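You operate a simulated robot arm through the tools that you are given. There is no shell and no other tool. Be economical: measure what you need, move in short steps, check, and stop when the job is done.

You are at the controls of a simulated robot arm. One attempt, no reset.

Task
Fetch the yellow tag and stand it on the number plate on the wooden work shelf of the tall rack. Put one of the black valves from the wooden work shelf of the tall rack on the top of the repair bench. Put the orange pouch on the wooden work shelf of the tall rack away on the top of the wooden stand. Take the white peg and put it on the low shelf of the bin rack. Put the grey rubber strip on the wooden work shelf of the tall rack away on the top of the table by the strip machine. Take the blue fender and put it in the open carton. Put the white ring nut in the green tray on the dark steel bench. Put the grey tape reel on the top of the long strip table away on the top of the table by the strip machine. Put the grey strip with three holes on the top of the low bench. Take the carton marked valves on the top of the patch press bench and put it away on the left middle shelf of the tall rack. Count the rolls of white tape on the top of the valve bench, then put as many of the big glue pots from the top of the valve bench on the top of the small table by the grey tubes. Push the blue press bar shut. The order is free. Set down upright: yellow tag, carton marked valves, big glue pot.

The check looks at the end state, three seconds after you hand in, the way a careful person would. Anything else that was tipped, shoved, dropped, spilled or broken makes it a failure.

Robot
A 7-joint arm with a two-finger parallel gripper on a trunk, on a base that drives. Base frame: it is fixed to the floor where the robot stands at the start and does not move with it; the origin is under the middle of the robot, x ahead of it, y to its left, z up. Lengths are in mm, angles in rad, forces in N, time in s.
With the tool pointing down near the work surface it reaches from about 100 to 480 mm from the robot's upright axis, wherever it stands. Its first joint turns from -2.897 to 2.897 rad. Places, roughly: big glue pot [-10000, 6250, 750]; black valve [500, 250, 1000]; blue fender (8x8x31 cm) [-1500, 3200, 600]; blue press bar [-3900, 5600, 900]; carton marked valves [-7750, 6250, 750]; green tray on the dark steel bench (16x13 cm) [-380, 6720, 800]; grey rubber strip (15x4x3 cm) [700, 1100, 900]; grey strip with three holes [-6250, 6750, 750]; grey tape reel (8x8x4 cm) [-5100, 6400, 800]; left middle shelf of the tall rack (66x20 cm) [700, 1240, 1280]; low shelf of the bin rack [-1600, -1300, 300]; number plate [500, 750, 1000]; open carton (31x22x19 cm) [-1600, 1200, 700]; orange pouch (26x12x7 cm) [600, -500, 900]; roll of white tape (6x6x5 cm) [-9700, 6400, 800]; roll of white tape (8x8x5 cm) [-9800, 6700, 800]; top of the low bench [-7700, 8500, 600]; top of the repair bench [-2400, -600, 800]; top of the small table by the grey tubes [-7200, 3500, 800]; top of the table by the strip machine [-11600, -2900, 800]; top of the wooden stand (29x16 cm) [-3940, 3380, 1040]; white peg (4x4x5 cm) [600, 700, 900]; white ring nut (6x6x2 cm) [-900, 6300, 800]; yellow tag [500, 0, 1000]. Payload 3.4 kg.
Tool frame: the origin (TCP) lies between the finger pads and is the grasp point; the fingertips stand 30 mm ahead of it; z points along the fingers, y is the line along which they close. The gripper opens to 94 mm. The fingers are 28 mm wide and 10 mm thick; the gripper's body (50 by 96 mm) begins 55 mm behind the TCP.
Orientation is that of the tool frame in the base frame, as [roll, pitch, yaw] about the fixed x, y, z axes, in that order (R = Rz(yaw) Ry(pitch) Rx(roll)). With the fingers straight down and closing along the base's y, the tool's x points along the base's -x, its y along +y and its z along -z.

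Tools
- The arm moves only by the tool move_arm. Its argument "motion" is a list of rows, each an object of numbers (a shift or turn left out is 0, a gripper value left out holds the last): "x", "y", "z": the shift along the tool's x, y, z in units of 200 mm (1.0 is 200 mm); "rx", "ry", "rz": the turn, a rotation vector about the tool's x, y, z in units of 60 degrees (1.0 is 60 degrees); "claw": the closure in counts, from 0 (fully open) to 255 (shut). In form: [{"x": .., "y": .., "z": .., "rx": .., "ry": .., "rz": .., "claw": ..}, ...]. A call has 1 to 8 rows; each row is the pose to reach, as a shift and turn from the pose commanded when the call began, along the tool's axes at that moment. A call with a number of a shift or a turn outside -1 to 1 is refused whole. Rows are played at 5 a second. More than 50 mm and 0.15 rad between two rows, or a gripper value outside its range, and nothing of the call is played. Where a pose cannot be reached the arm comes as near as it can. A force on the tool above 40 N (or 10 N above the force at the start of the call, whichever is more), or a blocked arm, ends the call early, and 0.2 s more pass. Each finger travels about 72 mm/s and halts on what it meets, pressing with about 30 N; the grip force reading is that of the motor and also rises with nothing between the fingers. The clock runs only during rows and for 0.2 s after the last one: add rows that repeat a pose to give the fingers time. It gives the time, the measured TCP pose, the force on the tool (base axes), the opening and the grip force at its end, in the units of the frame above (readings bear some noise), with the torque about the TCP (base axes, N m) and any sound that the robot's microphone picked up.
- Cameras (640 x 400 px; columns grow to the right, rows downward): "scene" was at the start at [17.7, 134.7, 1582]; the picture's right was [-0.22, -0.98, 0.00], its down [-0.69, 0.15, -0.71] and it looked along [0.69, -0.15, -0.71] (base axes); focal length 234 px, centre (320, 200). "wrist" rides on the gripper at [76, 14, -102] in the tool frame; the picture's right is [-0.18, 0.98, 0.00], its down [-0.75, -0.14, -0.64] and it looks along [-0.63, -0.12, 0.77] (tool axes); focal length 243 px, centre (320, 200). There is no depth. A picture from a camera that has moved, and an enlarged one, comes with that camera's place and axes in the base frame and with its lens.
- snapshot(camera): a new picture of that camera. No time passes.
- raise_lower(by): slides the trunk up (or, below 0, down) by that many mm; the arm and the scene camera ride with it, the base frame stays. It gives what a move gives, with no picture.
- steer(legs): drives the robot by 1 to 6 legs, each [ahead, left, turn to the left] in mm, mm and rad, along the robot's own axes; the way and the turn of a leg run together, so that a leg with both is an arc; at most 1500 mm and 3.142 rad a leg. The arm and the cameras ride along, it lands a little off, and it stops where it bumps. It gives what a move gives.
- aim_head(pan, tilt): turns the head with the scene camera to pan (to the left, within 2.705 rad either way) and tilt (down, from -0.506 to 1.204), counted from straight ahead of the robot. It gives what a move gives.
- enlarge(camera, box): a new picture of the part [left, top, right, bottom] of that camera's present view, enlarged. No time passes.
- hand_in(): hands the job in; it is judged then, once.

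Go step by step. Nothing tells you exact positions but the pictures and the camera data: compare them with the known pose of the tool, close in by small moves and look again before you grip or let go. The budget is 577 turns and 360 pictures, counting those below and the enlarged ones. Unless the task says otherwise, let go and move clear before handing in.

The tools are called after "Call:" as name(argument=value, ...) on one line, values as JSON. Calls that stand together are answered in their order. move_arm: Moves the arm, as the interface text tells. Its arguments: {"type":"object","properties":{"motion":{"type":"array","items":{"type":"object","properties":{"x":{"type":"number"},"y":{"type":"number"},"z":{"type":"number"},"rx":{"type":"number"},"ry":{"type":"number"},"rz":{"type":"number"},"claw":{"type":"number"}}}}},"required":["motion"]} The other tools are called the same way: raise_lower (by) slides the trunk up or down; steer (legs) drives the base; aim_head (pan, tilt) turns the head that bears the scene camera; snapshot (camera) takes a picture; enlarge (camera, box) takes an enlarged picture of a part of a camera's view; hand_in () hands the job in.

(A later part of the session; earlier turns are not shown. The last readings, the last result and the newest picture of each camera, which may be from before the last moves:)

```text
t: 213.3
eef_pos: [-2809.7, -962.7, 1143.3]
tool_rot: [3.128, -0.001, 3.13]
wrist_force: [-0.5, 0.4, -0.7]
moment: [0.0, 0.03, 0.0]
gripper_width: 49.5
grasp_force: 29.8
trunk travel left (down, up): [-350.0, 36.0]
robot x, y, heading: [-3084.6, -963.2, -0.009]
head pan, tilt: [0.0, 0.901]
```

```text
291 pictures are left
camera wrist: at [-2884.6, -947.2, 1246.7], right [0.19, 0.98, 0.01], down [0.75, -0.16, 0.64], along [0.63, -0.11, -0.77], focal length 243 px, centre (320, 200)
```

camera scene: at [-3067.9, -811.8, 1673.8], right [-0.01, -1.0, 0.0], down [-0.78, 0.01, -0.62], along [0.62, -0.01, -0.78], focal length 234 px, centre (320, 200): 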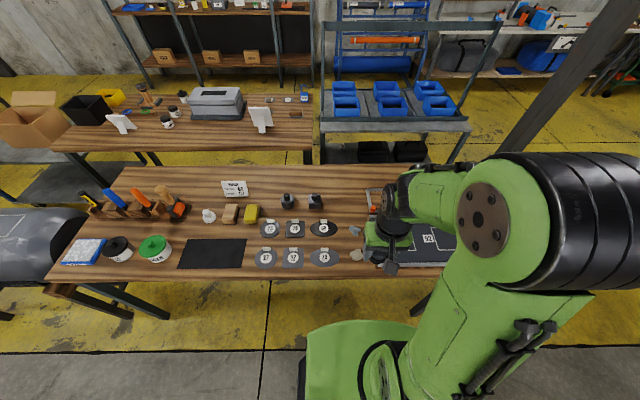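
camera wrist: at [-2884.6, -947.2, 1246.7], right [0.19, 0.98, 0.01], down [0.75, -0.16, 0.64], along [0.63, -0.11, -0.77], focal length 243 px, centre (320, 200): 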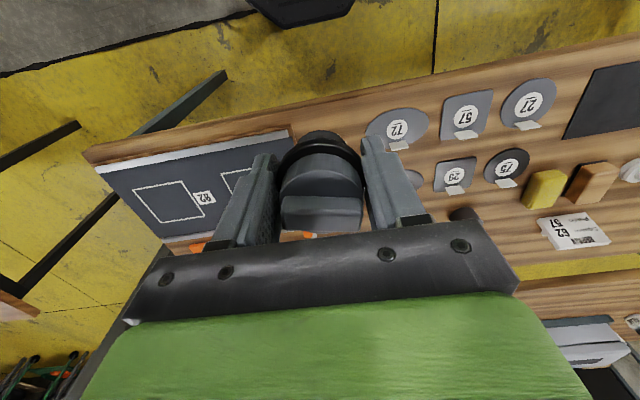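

Call:
steer(legs=[[85, 0, 0]])

Call:
move_arm(motion=[{"x": -0.2, "y": 0.04}, {"x": -0.4, "y": 0.08}, {"x": -0.6, "y": 0.12}, {"x": -0.8, "y": 0.16}, {"x": -1.0, "y": 0.2}])

Call:
raise_lower(by=-120)

Call:
snapshot(camera="wrist")

```text
t: 214.3
eef_pos: [-2724.3, -964.4, 1141.9]
tool_rot: [3.129, 0.0, 3.126]
wrist_force: [-0.1, 0.2, -0.5]
moment: [-0.01, 0.02, 0.03]
gripper_width: 49.6
grasp_force: 29.8
trunk travel left (down, up): [-350.0, 36.0]
robot x, y, heading: [-3000.5, -965.5, -0.017]
head pan, tilt: [0.0, 0.901]
```

```text
t: 215.5
eef_pos: [-2527.2, -928.4, 1140.6]
tool_rot: [3.128, -0.005, 3.128]
wrist_force: [0.2, 0.5, -1.4]
moment: [-0.03, 0.0, 0.01]
gripper_width: 49.4
grasp_force: 30.1
trunk travel left (down, up): [-350.0, 36.0]
robot x, y, heading: [-3000.6, -962.1, -0.018]
head pan, tilt: [0.0, 0.901]
```

```text
t: 217.0
eef_pos: [-2527.5, -929.1, 1020.6]
tool_rot: [3.128, 0.0, 3.127]
wrist_force: [0.6, -0.2, -0.3]
moment: [-0.01, 0.01, 0.01]
gripper_width: 49.6
grasp_force: 29.6
trunk travel left (down, up): [-230.0, 156.0]
robot x, y, heading: [-2998.7, -968.3, -0.021]
head pan, tilt: [0.0, 0.901]
```

```text
290 pictures are left
camera wrist: at [-2602.5, -913.3, 1125.1], right [0.2, 0.98, 0.01], down [0.75, -0.16, 0.64], along [0.63, -0.12, -0.77], focal length 243 px, centre (320, 200)
```

wrist: 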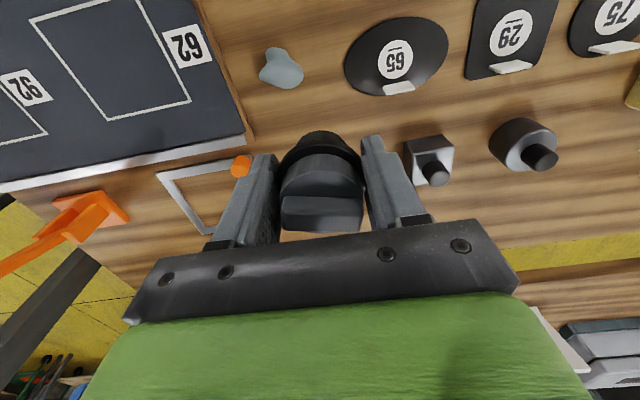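

Call:
move_arm(motion=[{"x": -0.2}, {"x": -0.25, "z": 0.15}, {"x": -0.25, "z": 0.35}, {"x": -0.25, "z": 0.55}, {"x": -0.25, "z": 0.7}])

Call:
snapshot(camera="wrist")

```text
t: 218.2
eef_pos: [-2479.1, -928.9, 882.6]
tool_rot: [3.128, -0.001, 3.128]
wrist_force: [-0.4, -0.6, -0.8]
moment: [0.01, 0.04, 0.03]
gripper_width: 49.7
grasp_force: 30.7
trunk travel left (down, up): [-230.0, 156.0]
robot x, y, heading: [-3002.0, -964.4, -0.017]
head pan, tilt: [0.0, 0.901]
```

```text
289 pictures are left
camera wrist: at [-2553.6, -913.8, 986.2], right [0.2, 0.98, 0.01], down [0.75, -0.16, 0.64], along [0.63, -0.12, -0.77], focal length 243 px, centre (320, 200)
```

wrist: 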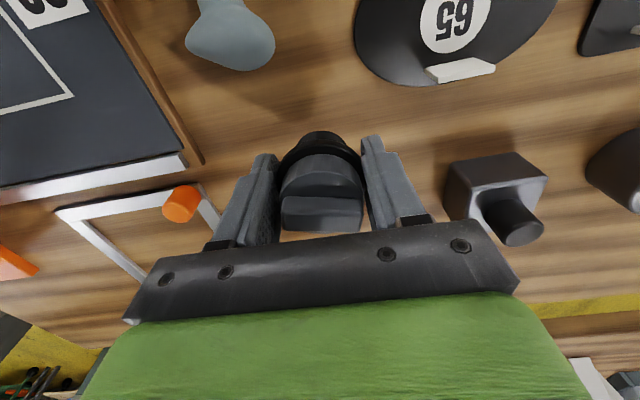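

Call:
move_arm(motion=[{"z": 0.1}, {"z": 0.16}, {"z": 0.18}, {"z": 0.19}, {"z": 0.2}, {"z": 0.21}, {"z": 0.22}, {"z": 0.23}])

```text
t: 220.0
eef_pos: [-2478.5, -926.8, 838.2]
tool_rot: [3.126, 0.007, 3.129]
wrist_force: [-2.3, 1.2, 26.4]
moment: [-0.03, -0.13, 0.03]
gripper_width: 50.3
grasp_force: 30.2
trunk travel left (down, up): [-230.0, 156.0]
robot x, y, heading: [-3000.6, -965.9, -0.02]
head pan, tilt: [0.0, 0.901]
```

Contact at z≈838. I release with a partial opening and go up.

Call:
move_arm(motion=[{"z": -0.02}, {"z": -0.02, "claw": 100}, {"z": -0.02, "claw": 60}, {"z": -0.02, "claw": 60}, {"z": -0.1, "claw": 60}, {"z": -0.3, "claw": 60}, {"z": -0.5, "claw": 60}, {"z": -0.7, "claw": 60}])

Call:
snapshot(camera="wrist")

```text
t: 221.8
eef_pos: [-2478.2, -933.3, 977.0]
tool_rot: [3.131, -0.001, 3.126]
wrist_force: [1.2, -0.4, 0.4]
moment: [-0.01, 0.0, 0.0]
gripper_width: 72.0
grasp_force: 0.1
trunk travel left (down, up): [-230.0, 156.0]
robot x, y, heading: [-3004.7, -962.6, -0.018]
head pan, tilt: [0.0, 0.901]
```

```text
288 pictures are left
camera wrist: at [-2552.8, -918.0, 1080.8], right [0.2, 0.98, 0.01], down [0.75, -0.16, 0.64], along [0.63, -0.12, -0.77], focal length 243 px, centre (320, 200)
```

wrist: 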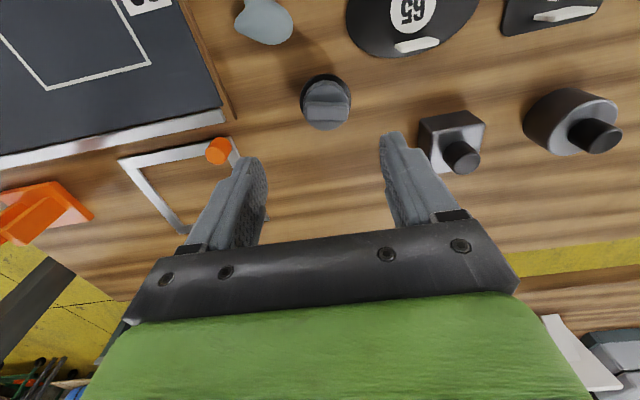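

Valve placed. Next the blue fender at (-1500,3200): retract and drive round north.

Call:
move_arm(motion=[{"z": -0.2, "claw": 0}, {"z": -0.4}, {"z": -0.6, "x": 0.1}, {"z": -0.7, "x": 0.3}, {"z": -0.7, "x": 0.5}, {"z": -0.7, "x": 0.7}, {"z": -0.7, "x": 0.9}])

Call:
steer(legs=[[-600, 0, 0.02], [0, 1500, 0], [0, 1500, 0], [750, 0, 0], [750, 0, 0]])

Call:
aim_head(pan=0.6, tilt=0.5)

Call:
snapshot(camera="scene")

```text
t: 223.4
eef_pos: [-2659.0, -927.1, 1118.9]
tool_rot: [3.127, -0.001, 3.128]
wrist_force: [-0.4, -0.3, -0.8]
moment: [-0.02, 0.01, -0.03]
gripper_width: 94.3
grasp_force: 0.0
trunk travel left (down, up): [-230.0, 156.0]
robot x, y, heading: [-3001.3, -959.5, -0.013]
head pan, tilt: [0.0, 0.901]
```

```text
t: 246.9
eef_pos: [-1961.6, 1970.9, 1116.6]
tool_rot: [3.131, -0.007, 2.948]
wrist_force: [1.6, 1.7, 0.2]
moment: [-0.04, 0.1, 0.02]
gripper_width: 94.2
grasp_force: 0.2
trunk travel left (down, up): [-230.0, 156.0]
robot x, y, heading: [-2311.9, 1992.1, -0.195]
head pan, tilt: [0.0, 0.901]
stopped in leg 5: the robot was blocked; the commanded pose is now the measured one
```

```text
t: 247.9
eef_pos: [-1967.3, 1969.0, 1119.5]
tool_rot: [3.13, 0.0, 2.945]
wrist_force: [0.3, 0.2, 0.7]
moment: [-0.02, 0.03, 0.02]
gripper_width: 94.0
grasp_force: 0.1
trunk travel left (down, up): [-230.0, 156.0]
robot x, y, heading: [-2309.4, 1992.3, -0.195]
head pan, tilt: [0.6, 0.499]
```

```text
287 pictures are left
camera scene: at [-2260.1, 2188.7, 1586.9], right [0.4, -0.92, 0.0], down [-0.44, -0.19, -0.88], along [0.81, 0.35, -0.48], focal length 234 px, centre (320, 200)
```

scene: 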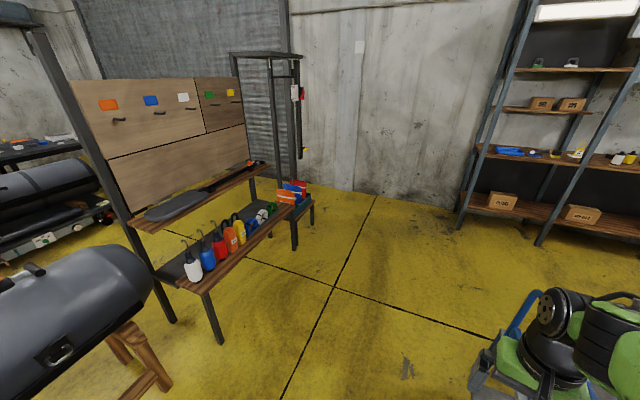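

I bumped into the trolley's handle. Back off gently and check the trolley.

Call:
steer(legs=[[-250, 60, 0]])

Call:
aim_head(pan=-0.4, tilt=0.7)

Call:
snapshot(camera="scene")

```text
t: 249.7
eef_pos: [-2196.1, 2071.4, 1120.2]
tool_rot: [3.129, 0.003, 2.944]
wrist_force: [-0.9, 0.0, -0.3]
moment: [-0.05, -0.02, -0.02]
gripper_width: 94.1
grasp_force: 0.1
trunk travel left (down, up): [-230.0, 156.0]
robot x, y, heading: [-2536.7, 2095.0, -0.202]
head pan, tilt: [0.6, 0.499]
```

```text
t: 251.0
eef_pos: [-2195.8, 2070.0, 1119.6]
tool_rot: [3.13, -0.001, 2.94]
wrist_force: [-0.5, 0.4, 0.3]
moment: [-0.04, 0.0, 0.01]
gripper_width: 93.9
grasp_force: 0.1
trunk travel left (down, up): [-230.0, 156.0]
robot x, y, heading: [-2540.8, 2093.0, -0.2]
head pan, tilt: [-0.4, 0.7]
```

```text
286 pictures are left
camera scene: at [-2499.9, 2209.6, 1569.2], right [-0.56, -0.83, 0.0], down [-0.53, 0.36, -0.77], along [0.63, -0.43, -0.64], focal length 234 px, centre (320, 200)
```

scene: 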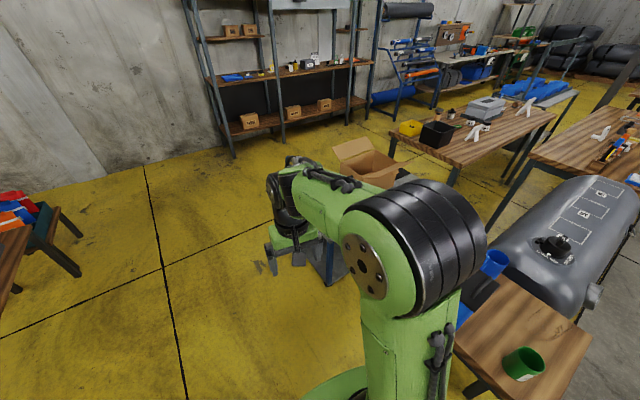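

Trolley looks in place. I turn to face north and go to the row of fenders at about (-1480,3350).

Call:
steer(legs=[[0, 0, 1.77], [250, -1040, 0]])

Call:
aim_head(pan=0.0, tilt=0.5)

Call:
snapshot(camera="scene")

Call:
aim_head(pan=2.7, tilt=0.6)

Call:
snapshot(camera="scene")

```text
t: 260.8
eef_pos: [-1587.8, 2730.1, 1119.0]
tool_rot: [3.129, -0.002, -1.54]
wrist_force: [0.0, -0.5, 0.3]
moment: [0.01, 0.03, 0.0]
gripper_width: 94.4
grasp_force: 0.0
trunk travel left (down, up): [-230.0, 156.0]
robot x, y, heading: [-1534.0, 2389.9, 1.605]
head pan, tilt: [-0.4, 0.7]
```

```text
t: 261.7
eef_pos: [-1587.3, 2729.6, 1118.7]
tool_rot: [3.131, 0.0, -1.54]
wrist_force: [0.4, -0.5, -0.5]
moment: [-0.01, 0.01, -0.02]
gripper_width: 94.2
grasp_force: 0.1
trunk travel left (down, up): [-230.0, 156.0]
robot x, y, heading: [-1532.7, 2391.0, 1.608]
head pan, tilt: [0.0, 0.499]
```

```text
285 pictures are left
camera scene: at [-1687.9, 2415.1, 1586.9], right [1.0, 0.03, 0.0], down [0.02, -0.48, -0.88], along [-0.03, 0.88, -0.48], focal length 234 px, centre (320, 200)
```

scene: 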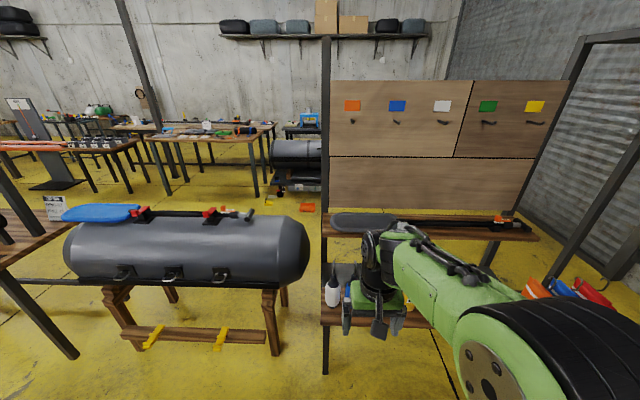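

```text
t: 264.1
eef_pos: [-1588.9, 2730.2, 1119.5]
tool_rot: [3.129, 0.001, -1.537]
wrist_force: [0.2, 0.5, 0.1]
moment: [-0.05, 0.04, 0.01]
gripper_width: 94.0
grasp_force: 0.1
trunk travel left (down, up): [-230.0, 156.0]
robot x, y, heading: [-1534.9, 2390.3, 1.603]
head pan, tilt: [2.7, 0.6]
```

```text
284 pictures are left
camera scene: at [-1720.1, 2243.0, 1577.8], right [-0.92, 0.4, 0.0], down [0.22, 0.52, -0.83], along [-0.33, -0.76, -0.56], focal length 234 px, centre (320, 200)
```

scene: 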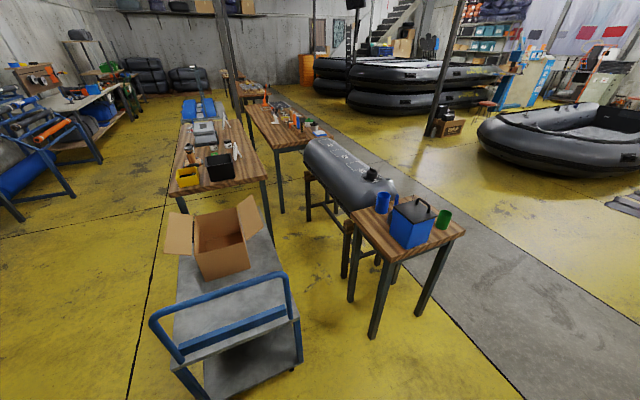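

I see the small side table (x -2340..-2712, y 1400..1693) and the trolley are intact; I must keep y ≥ 2150 there. Now the fenders with the wrist camera.

Call:
snapshot(camera="wrist")

Call:
aim_head(pan=-0.3, tilt=0.7)

Call:
snapshot(camera="scene")

```text
283 pictures are left
camera wrist: at [-1597.7, 2654.5, 1223.2], right [-0.99, 0.15, 0.01], down [0.13, 0.76, 0.64], along [0.09, 0.63, -0.77], focal length 243 px, centre (320, 200)
```

wrist: 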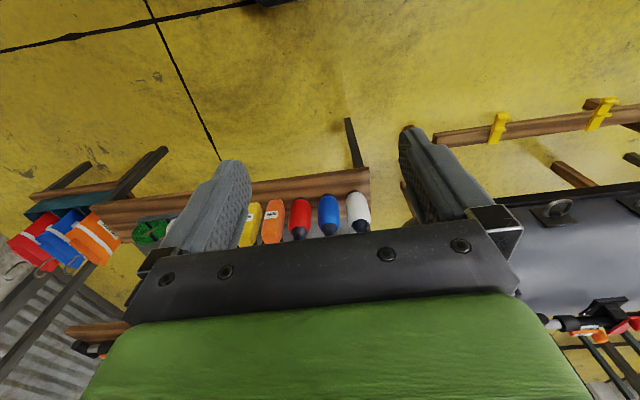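

```text
t: 266.7
eef_pos: [-1589.3, 2729.5, 1119.2]
tool_rot: [3.131, 0.0, -1.54]
wrist_force: [-0.2, 0.0, 0.5]
moment: [0.0, -0.04, 0.0]
gripper_width: 94.2
grasp_force: 0.1
trunk travel left (down, up): [-230.0, 156.0]
robot x, y, heading: [-1531.5, 2387.5, 1.601]
head pan, tilt: [-0.3, 0.7]
```

```text
282 pictures are left
camera scene: at [-1662.6, 2406.1, 1569.2], right [0.96, -0.26, 0.0], down [-0.17, -0.62, -0.76], along [0.2, 0.74, -0.64], focal length 234 px, centre (320, 200)
```

scene: 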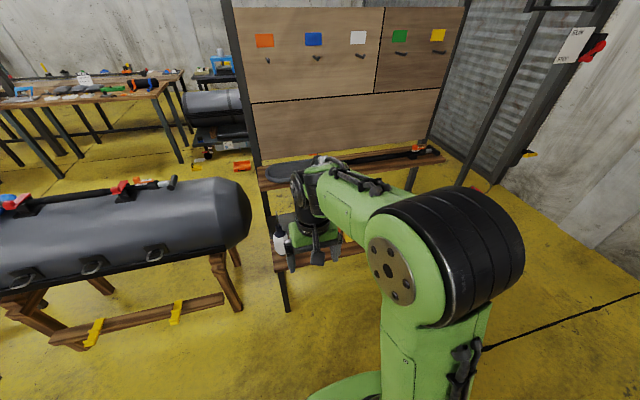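

Call:
steer(legs=[[420, 0, -0.03]])

Call:
snapshot(camera="wrist")

```text
t: 269.2
eef_pos: [-1585.6, 3138.1, 1119.1]
tool_rot: [3.129, -0.001, -1.567]
wrist_force: [0.5, -0.3, 0.3]
moment: [0.01, 0.0, 0.01]
gripper_width: 94.0
grasp_force: 0.1
trunk travel left (down, up): [-230.0, 156.0]
robot x, y, heading: [-1539.4, 2794.9, 1.574]
head pan, tilt: [-0.3, 0.7]
```

```text
281 pictures are left
camera wrist: at [-1597.7, 3062.7, 1223.0], right [-0.98, 0.18, 0.01], down [0.15, 0.75, 0.64], along [0.11, 0.63, -0.77], focal length 243 px, centre (320, 200)
```

wrist: 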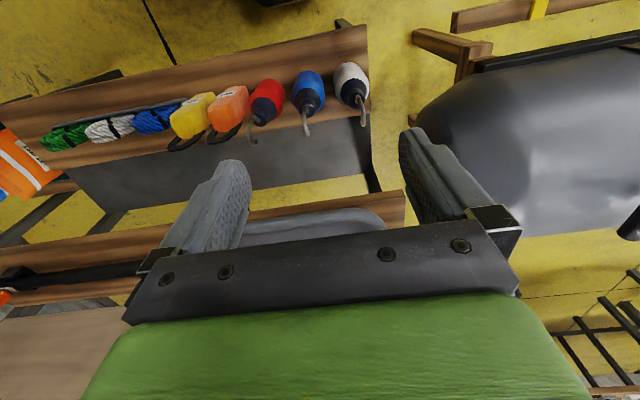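

The blue fender stands at about (-1551,3210) between white and red, with a cord loop on top. I'll grasp its body with a horizontal tool: back off, lower the trunk, and rotate the tool forward.

Call:
steer(legs=[[-250, 0, 0]])

Call:
move_arm(motion=[{"z": 0.1, "ry": -0.14}, {"z": 0.2, "ry": -0.28}, {"z": 0.3, "ry": -0.42}, {"z": 0.4, "ry": -0.56}, {"z": 0.5, "ry": -0.7}, {"z": 0.6, "ry": -0.84}, {"z": 0.6, "ry": -0.98}])

Call:
move_arm(motion=[{"ry": -0.14}, {"ry": -0.28}, {"ry": -0.42}, {"ry": -0.48}])

Call:
snapshot(camera="wrist")

Call:
snapshot(camera="scene")

```text
t: 271.0
eef_pos: [-1583.4, 2880.3, 1118.7]
tool_rot: [3.128, 0.001, -1.575]
wrist_force: [-0.7, 0.3, 0.1]
moment: [0.02, -0.01, 0.01]
gripper_width: 93.9
grasp_force: 0.1
trunk travel left (down, up): [-230.0, 156.0]
robot x, y, heading: [-1539.9, 2540.0, 1.57]
head pan, tilt: [-0.3, 0.7]
```

```text
t: 272.6
eef_pos: [-1619.5, 2959.1, 1056.5]
tool_rot: [3.121, 1.028, -1.593]
wrist_force: [0.1, 0.6, 0.2]
moment: [-0.02, 0.0, -0.04]
gripper_width: 93.9
grasp_force: 0.0
out of reach, approached as far as the arm can: row 4, 5, 6, 7
trunk travel left (down, up): [-230.0, 156.0]
robot x, y, heading: [-1539.8, 2537.3, 1.565]
head pan, tilt: [-0.3, 0.7]
```

```text
t: 273.6
eef_pos: [-1669.7, 2965.9, 1053.4]
tool_rot: [2.737, 1.525, -1.975]
wrist_force: [0.3, -0.4, -0.4]
moment: [0.0, -0.01, 0.01]
gripper_width: 94.0
grasp_force: 0.1
out of reach, approached as far as the arm can: row 1, 2, 3, 4
trunk travel left (down, up): [-230.0, 156.0]
robot x, y, heading: [-1543.3, 2536.9, 1.567]
head pan, tilt: [-0.3, 0.7]
```

```text
280 pictures are left
camera wrist: at [-1684.1, 2862.0, 982.6], right [-0.98, 0.01, 0.2], down [0.15, -0.61, 0.78], along [0.13, 0.79, 0.6], focal length 243 px, centre (320, 200)
```

wrist: 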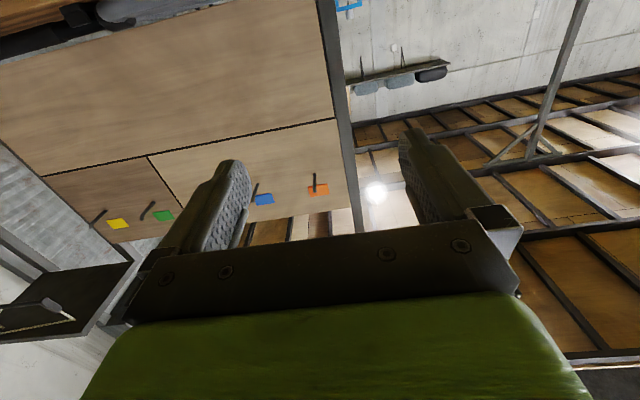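

```text
279 pictures are left
camera scene: at [-1668.4, 2562.4, 1569.1], right [0.95, -0.3, 0.0], down [-0.19, -0.62, -0.76], along [0.23, 0.73, -0.65], focal length 234 px, centre (320, 200)
```

scene: 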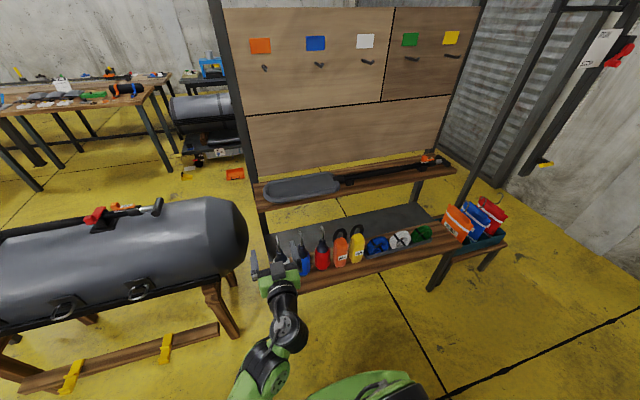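

Tool is now horizontal, pointing at the bench. Lower the trunk and then line up in front of the blue fender.

Call:
raise_lower(by=-230)

Call:
move_arm(motion=[{"x": 0.15, "y": -0.15}, {"x": 0.3, "y": -0.3}, {"x": 0.45, "y": -0.45}, {"x": 0.6, "y": -0.59}, {"x": 0.75, "y": -0.59}])

Call:
snapshot(camera="wrist")

Call:
snapshot(camera="scene")

```text
t: 276.0
eef_pos: [-1668.8, 2965.5, 824.0]
tool_rot: [2.846, 1.526, -1.871]
wrist_force: [-0.5, -0.4, -0.3]
moment: [-0.01, -0.01, -0.01]
gripper_width: 94.1
grasp_force: 0.0
trunk travel left (down, up): [0.0, 386.0]
robot x, y, heading: [-1541.2, 2539.8, 1.567]
head pan, tilt: [-0.3, 0.7]
```

```text
t: 276.7
eef_pos: [-1616.8, 2978.0, 792.2]
tool_rot: [1.555, 1.323, 3.064]
wrist_force: [0.0, -0.5, 0.0]
moment: [-0.03, 0.0, 0.0]
gripper_width: 93.7
grasp_force: 0.0
out of reach, approached as far as the arm can: row 1, 2, 3
trunk travel left (down, up): [0.0, 386.0]
robot x, y, heading: [-1536.8, 2540.6, 1.574]
head pan, tilt: [-0.3, 0.7]
stopped in row 3: the arm was blocked; the commanded pose is now the measured one
```

```text
278 pictures are left
camera wrist: at [-1654.4, 2880.0, 722.8], right [-0.91, 0.06, 0.42], down [0.28, -0.66, 0.69], along [0.32, 0.75, 0.59], focal length 243 px, centre (320, 200)
```

wrist: 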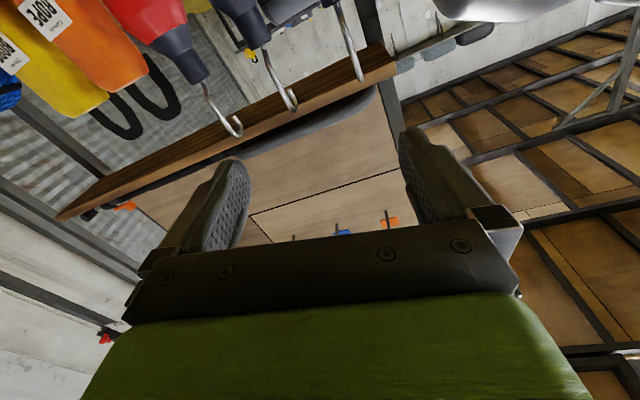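

```text
277 pictures are left
camera scene: at [-1669.8, 2559.9, 1340.1], right [0.95, -0.3, 0.0], down [-0.19, -0.61, -0.77], along [0.23, 0.73, -0.64], focal length 234 px, centre (320, 200)
```

scene: 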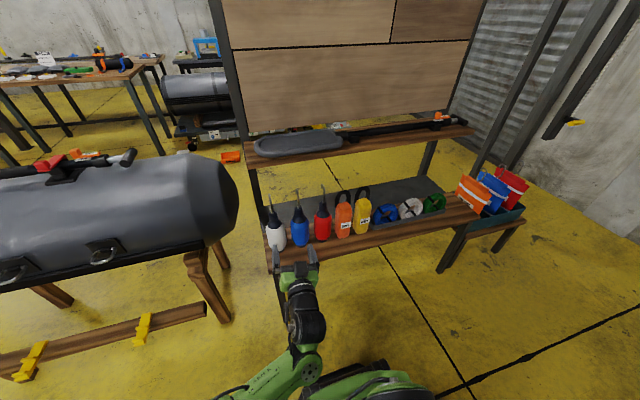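

The near-horizontal pose jams the arm. A 45° tilt is enough to grip just below the fender's shoulder (z≈712), so I rotate back towards that.

Call:
move_arm(motion=[{"x": -0.1, "ry": 0.1}, {"x": -0.2, "ry": 0.24}, {"x": -0.2, "ry": 0.38}, {"x": -0.2, "ry": 0.52}, {"x": -0.2, "ry": 0.66}, {"x": -0.2, "ry": 0.75}])

Call:
snapshot(camera="wrist")

Call:
snapshot(camera="scene")

```text
t: 278.1
eef_pos: [-1607.7, 2978.8, 830.1]
tool_rot: [2.8, 0.756, -1.873]
wrist_force: [0.0, -0.3, 0.2]
moment: [0.01, -0.03, 0.01]
gripper_width: 94.1
grasp_force: 0.0
out of reach, approached as far as the arm can: row 1, 2, 3
trunk travel left (down, up): [0.0, 386.0]
robot x, y, heading: [-1538.8, 2541.2, 1.566]
head pan, tilt: [-0.3, 0.7]
```

```text
276 pictures are left
camera wrist: at [-1623.1, 2853.9, 853.3], right [-0.91, 0.19, 0.37], down [0.38, 0.05, 0.92], along [0.15, 0.98, -0.12], focal length 243 px, centre (320, 200)
```

wrist: 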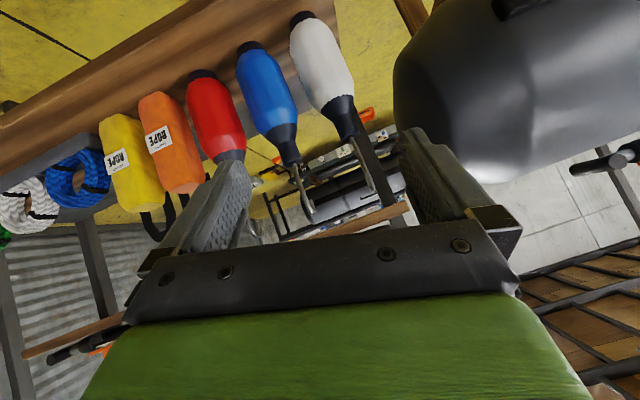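

```text
275 pictures are left
camera scene: at [-1669.0, 2560.2, 1340.2], right [0.95, -0.3, 0.0], down [-0.19, -0.61, -0.77], along [0.23, 0.73, -0.64], focal length 234 px, centre (320, 200)
```

scene: 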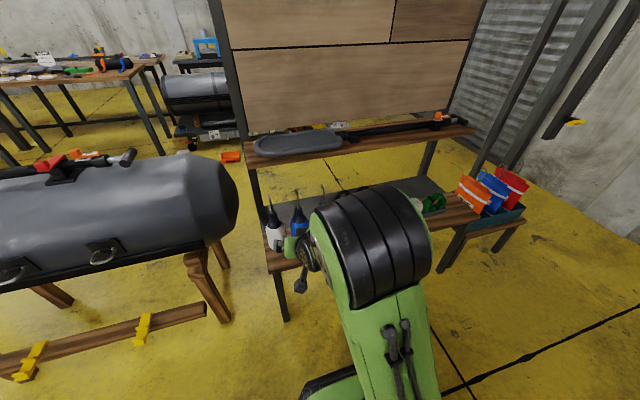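

Call:
move_arm(motion=[{"rx": 0.06, "rz": -0.1}, {"rx": 0.122, "rz": -0.21}, {"rx": 0.122, "rz": -0.21}])

Call:
steer(legs=[[110, -55, 0]])

Call:
snapshot(camera="wrist")

```text
t: 278.9
eef_pos: [-1606.4, 2979.0, 830.8]
tool_rot: [-3.139, 0.794, -1.566]
wrist_force: [0.3, 0.2, -0.1]
moment: [0.02, 0.05, 0.0]
gripper_width: 93.8
grasp_force: 0.0
trunk travel left (down, up): [0.0, 386.0]
robot x, y, heading: [-1541.9, 2540.2, 1.568]
head pan, tilt: [-0.3, 0.7]
```

```text
t: 280.2
eef_pos: [-1550.3, 3089.0, 830.1]
tool_rot: [-3.141, 0.794, -1.569]
wrist_force: [0.7, -0.1, 0.3]
moment: [0.0, -0.02, 0.02]
gripper_width: 94.4
grasp_force: 0.1
trunk travel left (down, up): [0.0, 386.0]
robot x, y, heading: [-1489.3, 2648.3, 1.566]
head pan, tilt: [-0.3, 0.7]
```

```text
274 pictures are left
camera wrist: at [-1565.0, 2964.6, 848.7], right [-0.98, 0.13, 0.13], down [0.14, 0.07, 0.99], along [0.12, 0.99, -0.09], focal length 243 px, centre (320, 200)
```

wrist: 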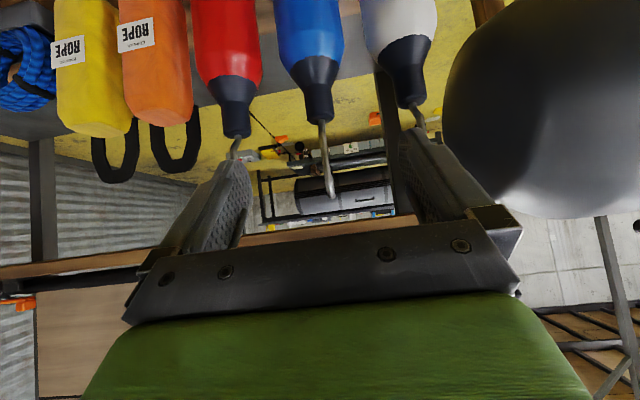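

Call:
move_arm(motion=[{"x": 0.17, "y": -0.015}, {"x": 0.17, "y": -0.015, "z": 0.23}, {"x": 0.17, "y": -0.015, "z": 0.45}])

Call:
snapshot(camera="wrist")

```text
t: 281.0
eef_pos: [-1548.6, 3131.3, 742.1]
tool_rot: [-3.141, 0.794, -1.569]
wrist_force: [-0.2, 0.2, 0.2]
moment: [-0.03, 0.04, 0.01]
gripper_width: 94.0
grasp_force: 0.0
trunk travel left (down, up): [0.0, 386.0]
robot x, y, heading: [-1487.7, 2649.5, 1.573]
head pan, tilt: [-0.3, 0.7]
```

```text
273 pictures are left
camera wrist: at [-1562.0, 3006.0, 761.4], right [-0.98, 0.13, 0.13], down [0.14, 0.07, 0.99], along [0.12, 0.99, -0.09], focal length 243 px, centre (320, 200)
```

wrist: 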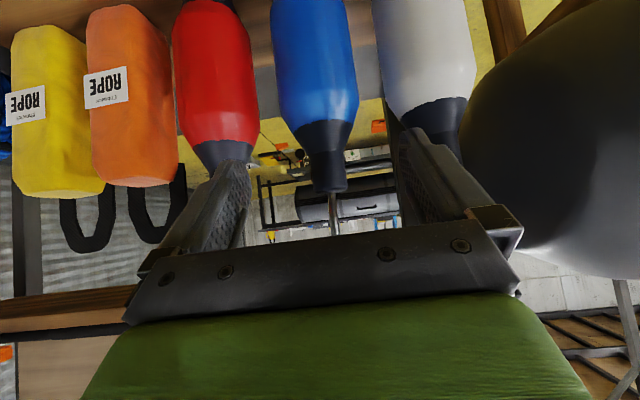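

Call:
move_arm(motion=[{"claw": 28}, {"z": 0.2, "y": -0.008, "claw": 28}, {"z": 0.4, "y": -0.008, "claw": 28}, {"z": 0.54, "y": -0.008, "claw": 28}])

Call:
snapshot(camera="wrist")

```text
t: 282.0
eef_pos: [-1546.6, 3207.0, 668.5]
tool_rot: [-3.139, 0.794, -1.571]
wrist_force: [-0.3, -0.1, 1.3]
moment: [-0.02, -0.01, -0.01]
gripper_width: 83.9
grasp_force: 0.0
trunk travel left (down, up): [0.0, 386.0]
robot x, y, heading: [-1487.4, 2652.7, 1.569]
head pan, tilt: [-0.3, 0.7]
```

```text
272 pictures are left
camera wrist: at [-1559.5, 3082.2, 686.7], right [-0.98, 0.13, 0.13], down [0.14, 0.07, 0.99], along [0.12, 0.99, -0.09], focal length 243 px, centre (320, 200)
```

wrist: 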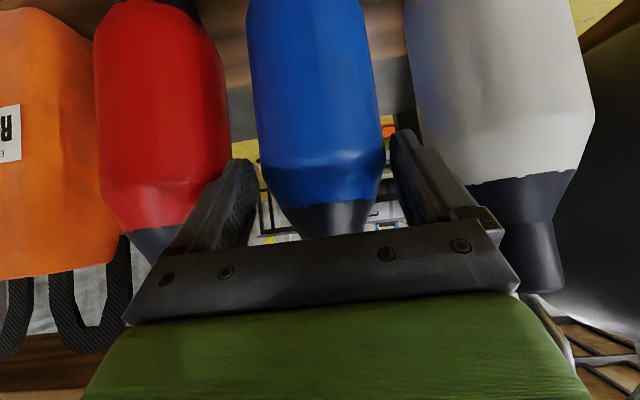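

Call:
move_arm(motion=[{"claw": 255}, {"claw": 255}, {"claw": 255}, {"claw": 255}])

Call:
snapshot(camera="wrist")

```text
t: 283.0
eef_pos: [-1546.4, 3208.3, 667.6]
tool_rot: [-3.14, 0.795, -1.572]
wrist_force: [1.1, 1.1, 0.5]
moment: [0.13, -0.01, 0.02]
gripper_width: 74.9
grasp_force: 30.4
trunk travel left (down, up): [0.0, 386.0]
robot x, y, heading: [-1485.9, 2655.2, 1.57]
head pan, tilt: [-0.3, 0.7]
```

```text
271 pictures are left
camera wrist: at [-1559.8, 3081.9, 687.1], right [-0.98, 0.13, 0.13], down [0.14, 0.07, 0.99], along [0.12, 0.99, -0.09], focal length 243 px, centre (320, 200)
```

wrist: 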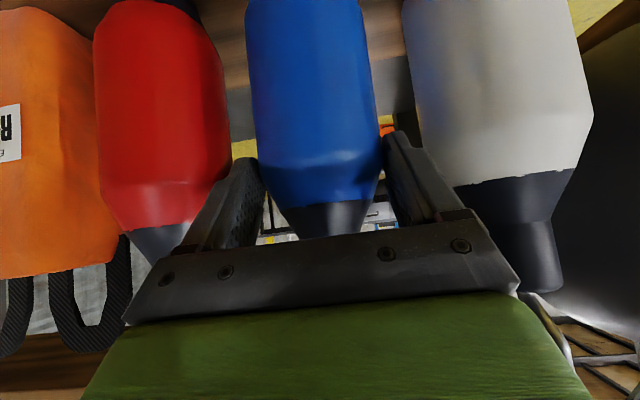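

Call:
move_arm(motion=[{"x": -0.1, "z": -0.1}, {"x": -0.25, "z": -0.245}, {"x": -0.4, "z": -0.39}, {"x": -0.55, "z": -0.54}, {"x": -0.7, "z": -0.69}, {"x": -0.8, "z": -0.79}])

Call:
snapshot(camera="wrist")

Call:
snapshot(camera="scene")

```text
t: 284.4
eef_pos: [-1549.1, 3206.0, 893.8]
tool_rot: [-3.139, 0.793, -1.568]
wrist_force: [0.7, -0.6, -2.5]
moment: [-0.07, 0.01, 0.0]
gripper_width: 75.0
grasp_force: 30.0
trunk travel left (down, up): [0.0, 386.0]
robot x, y, heading: [-1483.5, 2646.9, 1.571]
head pan, tilt: [-0.3, 0.7]
```

```text
270 pictures are left
camera wrist: at [-1562.7, 3080.4, 912.3], right [-0.98, 0.13, 0.13], down [0.14, 0.07, 0.99], along [0.12, 0.99, -0.09], focal length 243 px, centre (320, 200)
```

wrist: 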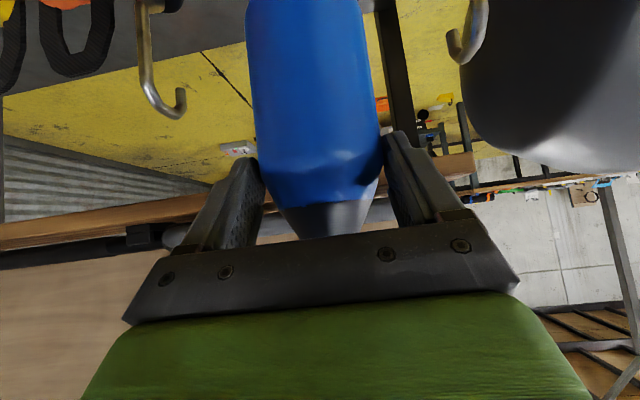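

```text
269 pictures are left
camera scene: at [-1615.1, 2672.0, 1340.1], right [0.95, -0.3, 0.0], down [-0.19, -0.61, -0.76], along [0.23, 0.73, -0.64], focal length 234 px, centre (320, 200)
```

scene: 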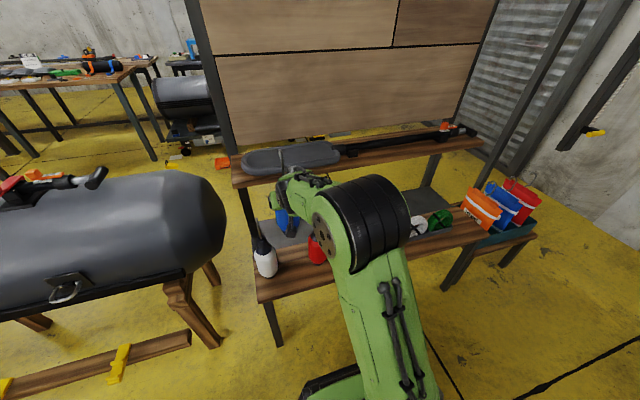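

Fender lifted clear. Back away, raise the trunk fully, and go round to the aisle side of the trolley.

Call:
steer(legs=[[-400, 0, 0]])

Call:
raise_lower(by=330)

Call:
steer(legs=[[0, 0, 1.57], [-600, 0, 0], [0, 1050, 0]])

Call:
aim_head(pan=0.2, tilt=0.8)

Call:
snapshot(camera="scene")

Call:
snapshot(camera="wrist")

```text
t: 286.9
eef_pos: [-1548.5, 2812.2, 893.4]
tool_rot: [-3.14, 0.795, -1.578]
wrist_force: [0.5, 0.5, -2.9]
moment: [-0.06, -0.01, -0.02]
gripper_width: 74.8
grasp_force: 30.3
trunk travel left (down, up): [0.0, 386.0]
robot x, y, heading: [-1490.7, 2256.2, 1.563]
head pan, tilt: [-0.3, 0.7]
```

```text
t: 290.1
eef_pos: [-1546.9, 2811.4, 1222.8]
tool_rot: [-3.14, 0.794, -1.578]
wrist_force: [-0.1, -0.6, -3.7]
moment: [-0.04, 0.02, 0.0]
gripper_width: 75.0
grasp_force: 29.5
trunk travel left (down, up): [-330.0, 56.0]
robot x, y, heading: [-1486.2, 2254.9, 1.558]
head pan, tilt: [-0.3, 0.7]
```

```text
t: 302.2
eef_pos: [-1425.7, 1133.1, 1222.3]
tool_rot: [-3.139, 0.795, 0.061]
wrist_force: [-0.5, -1.5, -2.4]
moment: [0.03, -0.08, 0.01]
gripper_width: 75.3
grasp_force: 30.0
trunk travel left (down, up): [-330.0, 56.0]
robot x, y, heading: [-872.6, 1224.8, -3.08]
head pan, tilt: [-0.3, 0.7]
```

```text
t: 303.1
eef_pos: [-1426.1, 1133.0, 1222.1]
tool_rot: [-3.14, 0.793, 0.061]
wrist_force: [-0.5, -0.4, -3.2]
moment: [0.0, -0.08, -0.01]
gripper_width: 75.3
grasp_force: 30.4
trunk travel left (down, up): [-330.0, 56.0]
robot x, y, heading: [-878.3, 1228.8, -3.085]
head pan, tilt: [0.201, 0.799]
```

```text
268 pictures are left
camera scene: at [-886.4, 1060.8, 1661.4], right [-0.26, 0.97, 0.0], down [0.69, 0.18, -0.7], along [-0.67, -0.18, -0.72], focal length 234 px, centre (320, 200)
```

scene: 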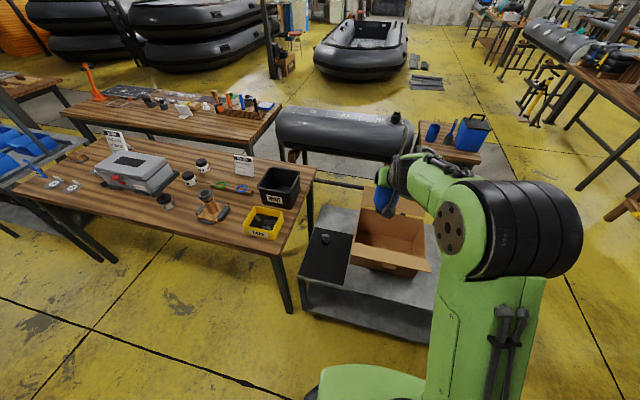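

```text
267 pictures are left
camera wrist: at [-1297.8, 1127.7, 1241.3], right [-0.07, -0.99, 0.13], down [-0.08, 0.14, 0.99], along [-0.99, 0.06, -0.09], focal length 243 px, centre (320, 200)
```

wrist: 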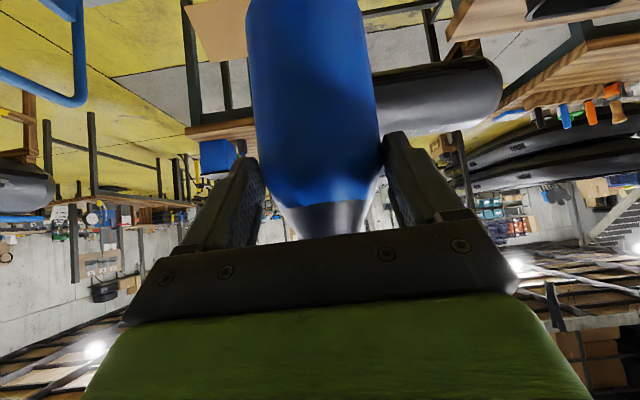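

Call:
enlarge(camera="scene", box=[280, 150, 480, 350])

```text
2.00 times, centred on (380, 250) of scene
camera zoom: at [-886.4, 1060.8, 1661.4], right [-0.26, 0.97, 0.0], down [0.69, 0.18, -0.7], along [-0.67, -0.18, -0.72], focal length 468 px, centre (200, 100)
```

zoom: 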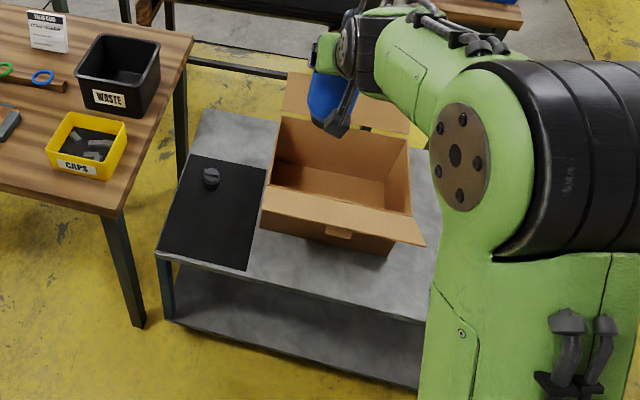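

The carton measures x -1507..-1727, y 1059..1369, base z≈570, rim ≈760. I turn the tool to point down and then rotate it 90° so the fender lies along the carton's length.

Call:
move_arm(motion=[{"ry": 0.13}, {"ry": 0.26}, {"ry": 0.39}, {"ry": 0.52}, {"ry": 0.65}, {"ry": 0.755}])

Call:
steer(legs=[[0, 0, -0.055], [200, 0, 0]])

Call:
move_arm(motion=[{"rz": 0.14}, {"rz": 0.28}, {"rz": 0.42}, {"rz": 0.56}, {"rz": 0.7}, {"rz": 0.84}, {"rz": 0.98}])

Call:
move_arm(motion=[{"rz": 0.14}, {"rz": 0.28}, {"rz": 0.42}, {"rz": 0.52}])

Call:
snapshot(camera="wrist")

Call:
snapshot(camera="scene")

```text
t: 304.5
eef_pos: [-1427.8, 1133.3, 1221.8]
tool_rot: [-3.14, -0.001, 0.062]
wrist_force: [-0.7, 0.5, -2.6]
moment: [-0.01, 0.05, -0.03]
gripper_width: 74.8
grasp_force: 30.0
trunk travel left (down, up): [-330.0, 56.0]
robot x, y, heading: [-871.0, 1229.8, -3.086]
head pan, tilt: [0.201, 0.799]
```

```text
t: 306.7
eef_pos: [-1634.0, 1165.9, 1222.6]
tool_rot: [-3.139, 0.002, 0.001]
wrist_force: [0.4, -0.9, -3.4]
moment: [0.01, 0.07, -0.01]
gripper_width: 75.0
grasp_force: 29.9
trunk travel left (down, up): [-330.0, 56.0]
robot x, y, heading: [-1074.9, 1231.2, -3.143]
head pan, tilt: [0.201, 0.799]
stopped in leg 2: the robot was blocked; the commanded pose is now the measured one
```

```text
t: 308.3
eef_pos: [-1631.8, 1164.8, 1222.7]
tool_rot: [3.139, 0.002, -1.026]
wrist_force: [-0.2, 0.3, -2.9]
moment: [0.08, 0.04, -0.01]
gripper_width: 74.9
grasp_force: 30.0
trunk travel left (down, up): [-330.0, 56.0]
robot x, y, heading: [-1076.4, 1230.0, -3.138]
head pan, tilt: [0.201, 0.799]
```

```text
t: 309.3
eef_pos: [-1633.2, 1165.4, 1222.8]
tool_rot: [3.14, 0.002, -1.571]
wrist_force: [-0.3, 0.5, -2.6]
moment: [0.05, 0.01, -0.01]
gripper_width: 75.0
grasp_force: 29.5
trunk travel left (down, up): [-330.0, 56.0]
robot x, y, heading: [-1075.1, 1224.3, -3.139]
head pan, tilt: [0.201, 0.799]
```

```text
265 pictures are left
camera wrist: at [-1645.8, 1089.9, 1326.9], right [-0.98, 0.18, 0.0], down [0.14, 0.75, 0.64], along [0.12, 0.63, -0.77], focal length 243 px, centre (320, 200)
```

wrist: 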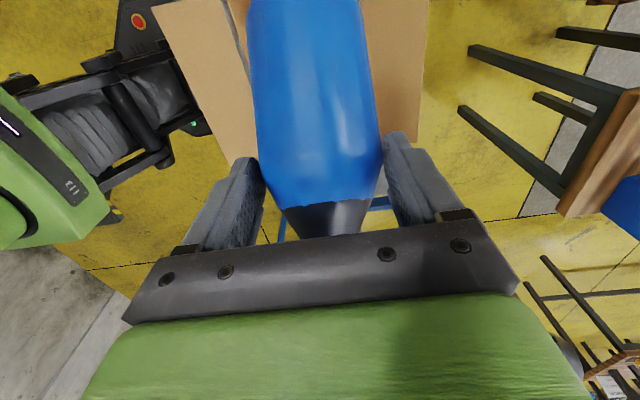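

```text
264 pictures are left
camera scene: at [-1098.5, 1061.2, 1661.4], right [-0.2, 0.98, 0.0], down [0.7, 0.14, -0.7], along [-0.68, -0.14, -0.72], focal length 234 px, centre (320, 200)
```

scene: 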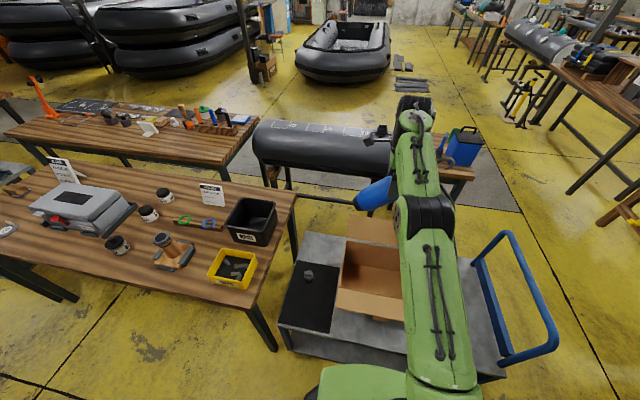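

Call:
move_arm(motion=[{"x": -0.2, "y": -0.08}])

Call:
raise_lower(by=-300)

Call:
snapshot(camera="wrist")

Call:
snapshot(camera="scene")

```text
t: 309.7
eef_pos: [-1616.0, 1207.3, 1222.5]
tool_rot: [3.137, -0.001, -1.566]
wrist_force: [0.6, 0.7, -3.1]
moment: [0.05, 0.05, 0.01]
gripper_width: 75.0
grasp_force: 30.2
trunk travel left (down, up): [-330.0, 56.0]
robot x, y, heading: [-1077.6, 1227.2, -3.139]
head pan, tilt: [0.201, 0.799]
```

```text
t: 312.7
eef_pos: [-1618.1, 1205.0, 920.2]
tool_rot: [3.137, 0.004, -1.567]
wrist_force: [0.2, 0.2, -2.0]
moment: [0.05, 0.01, 0.0]
gripper_width: 74.9
grasp_force: 30.7
trunk travel left (down, up): [-30.0, 356.0]
robot x, y, heading: [-1078.2, 1229.5, -3.139]
head pan, tilt: [0.201, 0.799]
```

```text
263 pictures are left
camera wrist: at [-1630.1, 1130.3, 1024.3], right [-0.98, 0.18, 0.0], down [0.14, 0.75, 0.64], along [0.11, 0.63, -0.77], focal length 243 px, centre (320, 200)
```

wrist: 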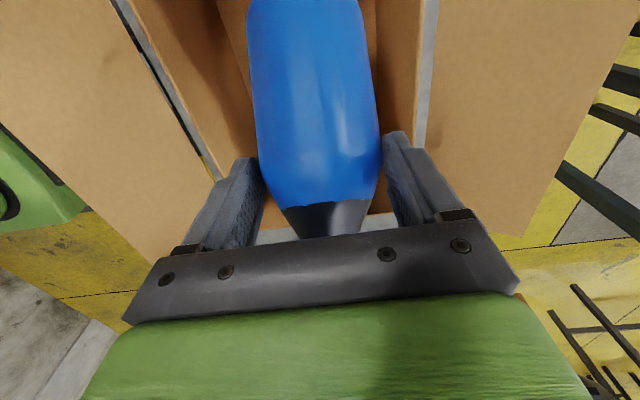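

```text
262 pictures are left
camera scene: at [-1098.2, 1061.3, 1360.6], right [-0.2, 0.98, 0.0], down [0.7, 0.14, -0.7], along [-0.68, -0.14, -0.72], focal length 234 px, centre (320, 200)
```

scene: 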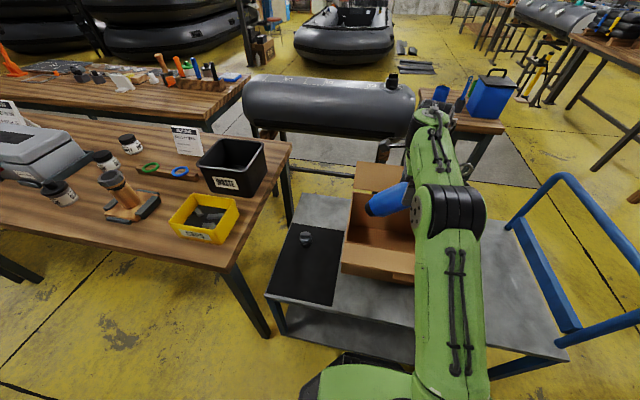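

Call:
move_arm(motion=[{"z": 0.2}, {"z": 0.4}, {"z": 0.6}, {"z": 0.75}])

Call:
snapshot(camera="wrist")

Call:
snapshot(camera="scene")

```text
t: 313.7
eef_pos: [-1619.0, 1210.1, 770.5]
tool_rot: [3.138, 0.002, -1.568]
wrist_force: [0.1, 0.4, -2.4]
moment: [0.05, 0.03, -0.01]
gripper_width: 75.2
grasp_force: 30.1
trunk travel left (down, up): [-30.0, 356.0]
robot x, y, heading: [-1077.9, 1228.2, -3.145]
head pan, tilt: [0.201, 0.799]
```

```text
261 pictures are left
camera wrist: at [-1631.1, 1134.2, 874.2], right [-0.98, 0.18, 0.0], down [0.14, 0.75, 0.64], along [0.11, 0.63, -0.77], focal length 243 px, centre (320, 200)
```

wrist: 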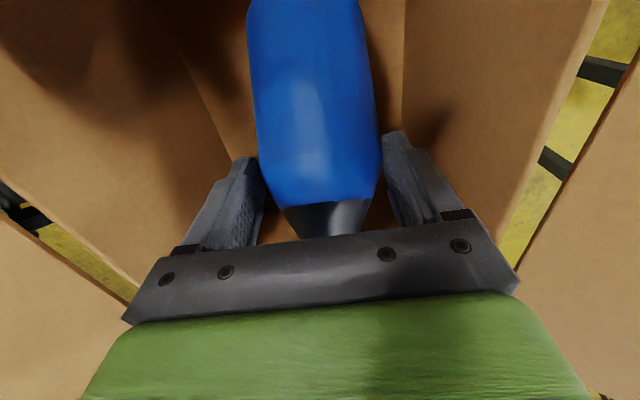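

```text
260 pictures are left
camera scene: at [-1098.6, 1061.3, 1360.6], right [-0.2, 0.98, 0.0], down [0.7, 0.14, -0.7], along [-0.68, -0.14, -0.72], focal length 234 px, centre (320, 200)
```

scene: 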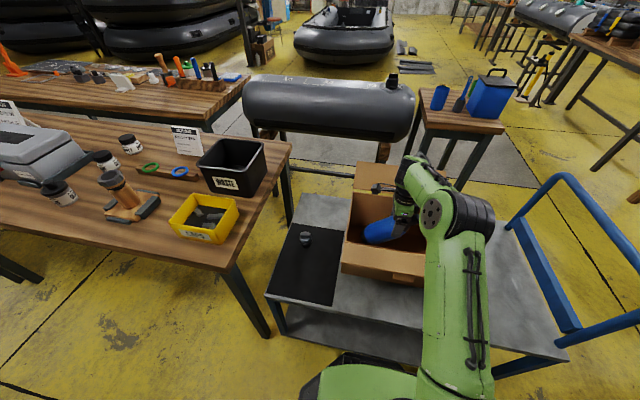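

Call:
move_arm(motion=[{"z": 0.15}, {"z": 0.25}, {"z": 0.3}, {"z": 0.33}, {"z": 0.36}, {"z": 0.39}, {"z": 0.42}])

```text
t: 314.9
eef_pos: [-1620.0, 1203.6, 705.0]
tool_rot: [3.128, -0.004, -1.563]
wrist_force: [3.6, -0.7, 13.3]
moment: [-0.72, -0.44, 0.48]
gripper_width: 75.4
grasp_force: 30.0
trunk travel left (down, up): [-30.0, 356.0]
robot x, y, heading: [-1073.0, 1228.1, -3.137]
head pan, tilt: [0.201, 0.799]
stopped in row 6: the force on the tool passed its limit at 46 N (the readings are from after the stop); the commanded pose is now the measured one
```

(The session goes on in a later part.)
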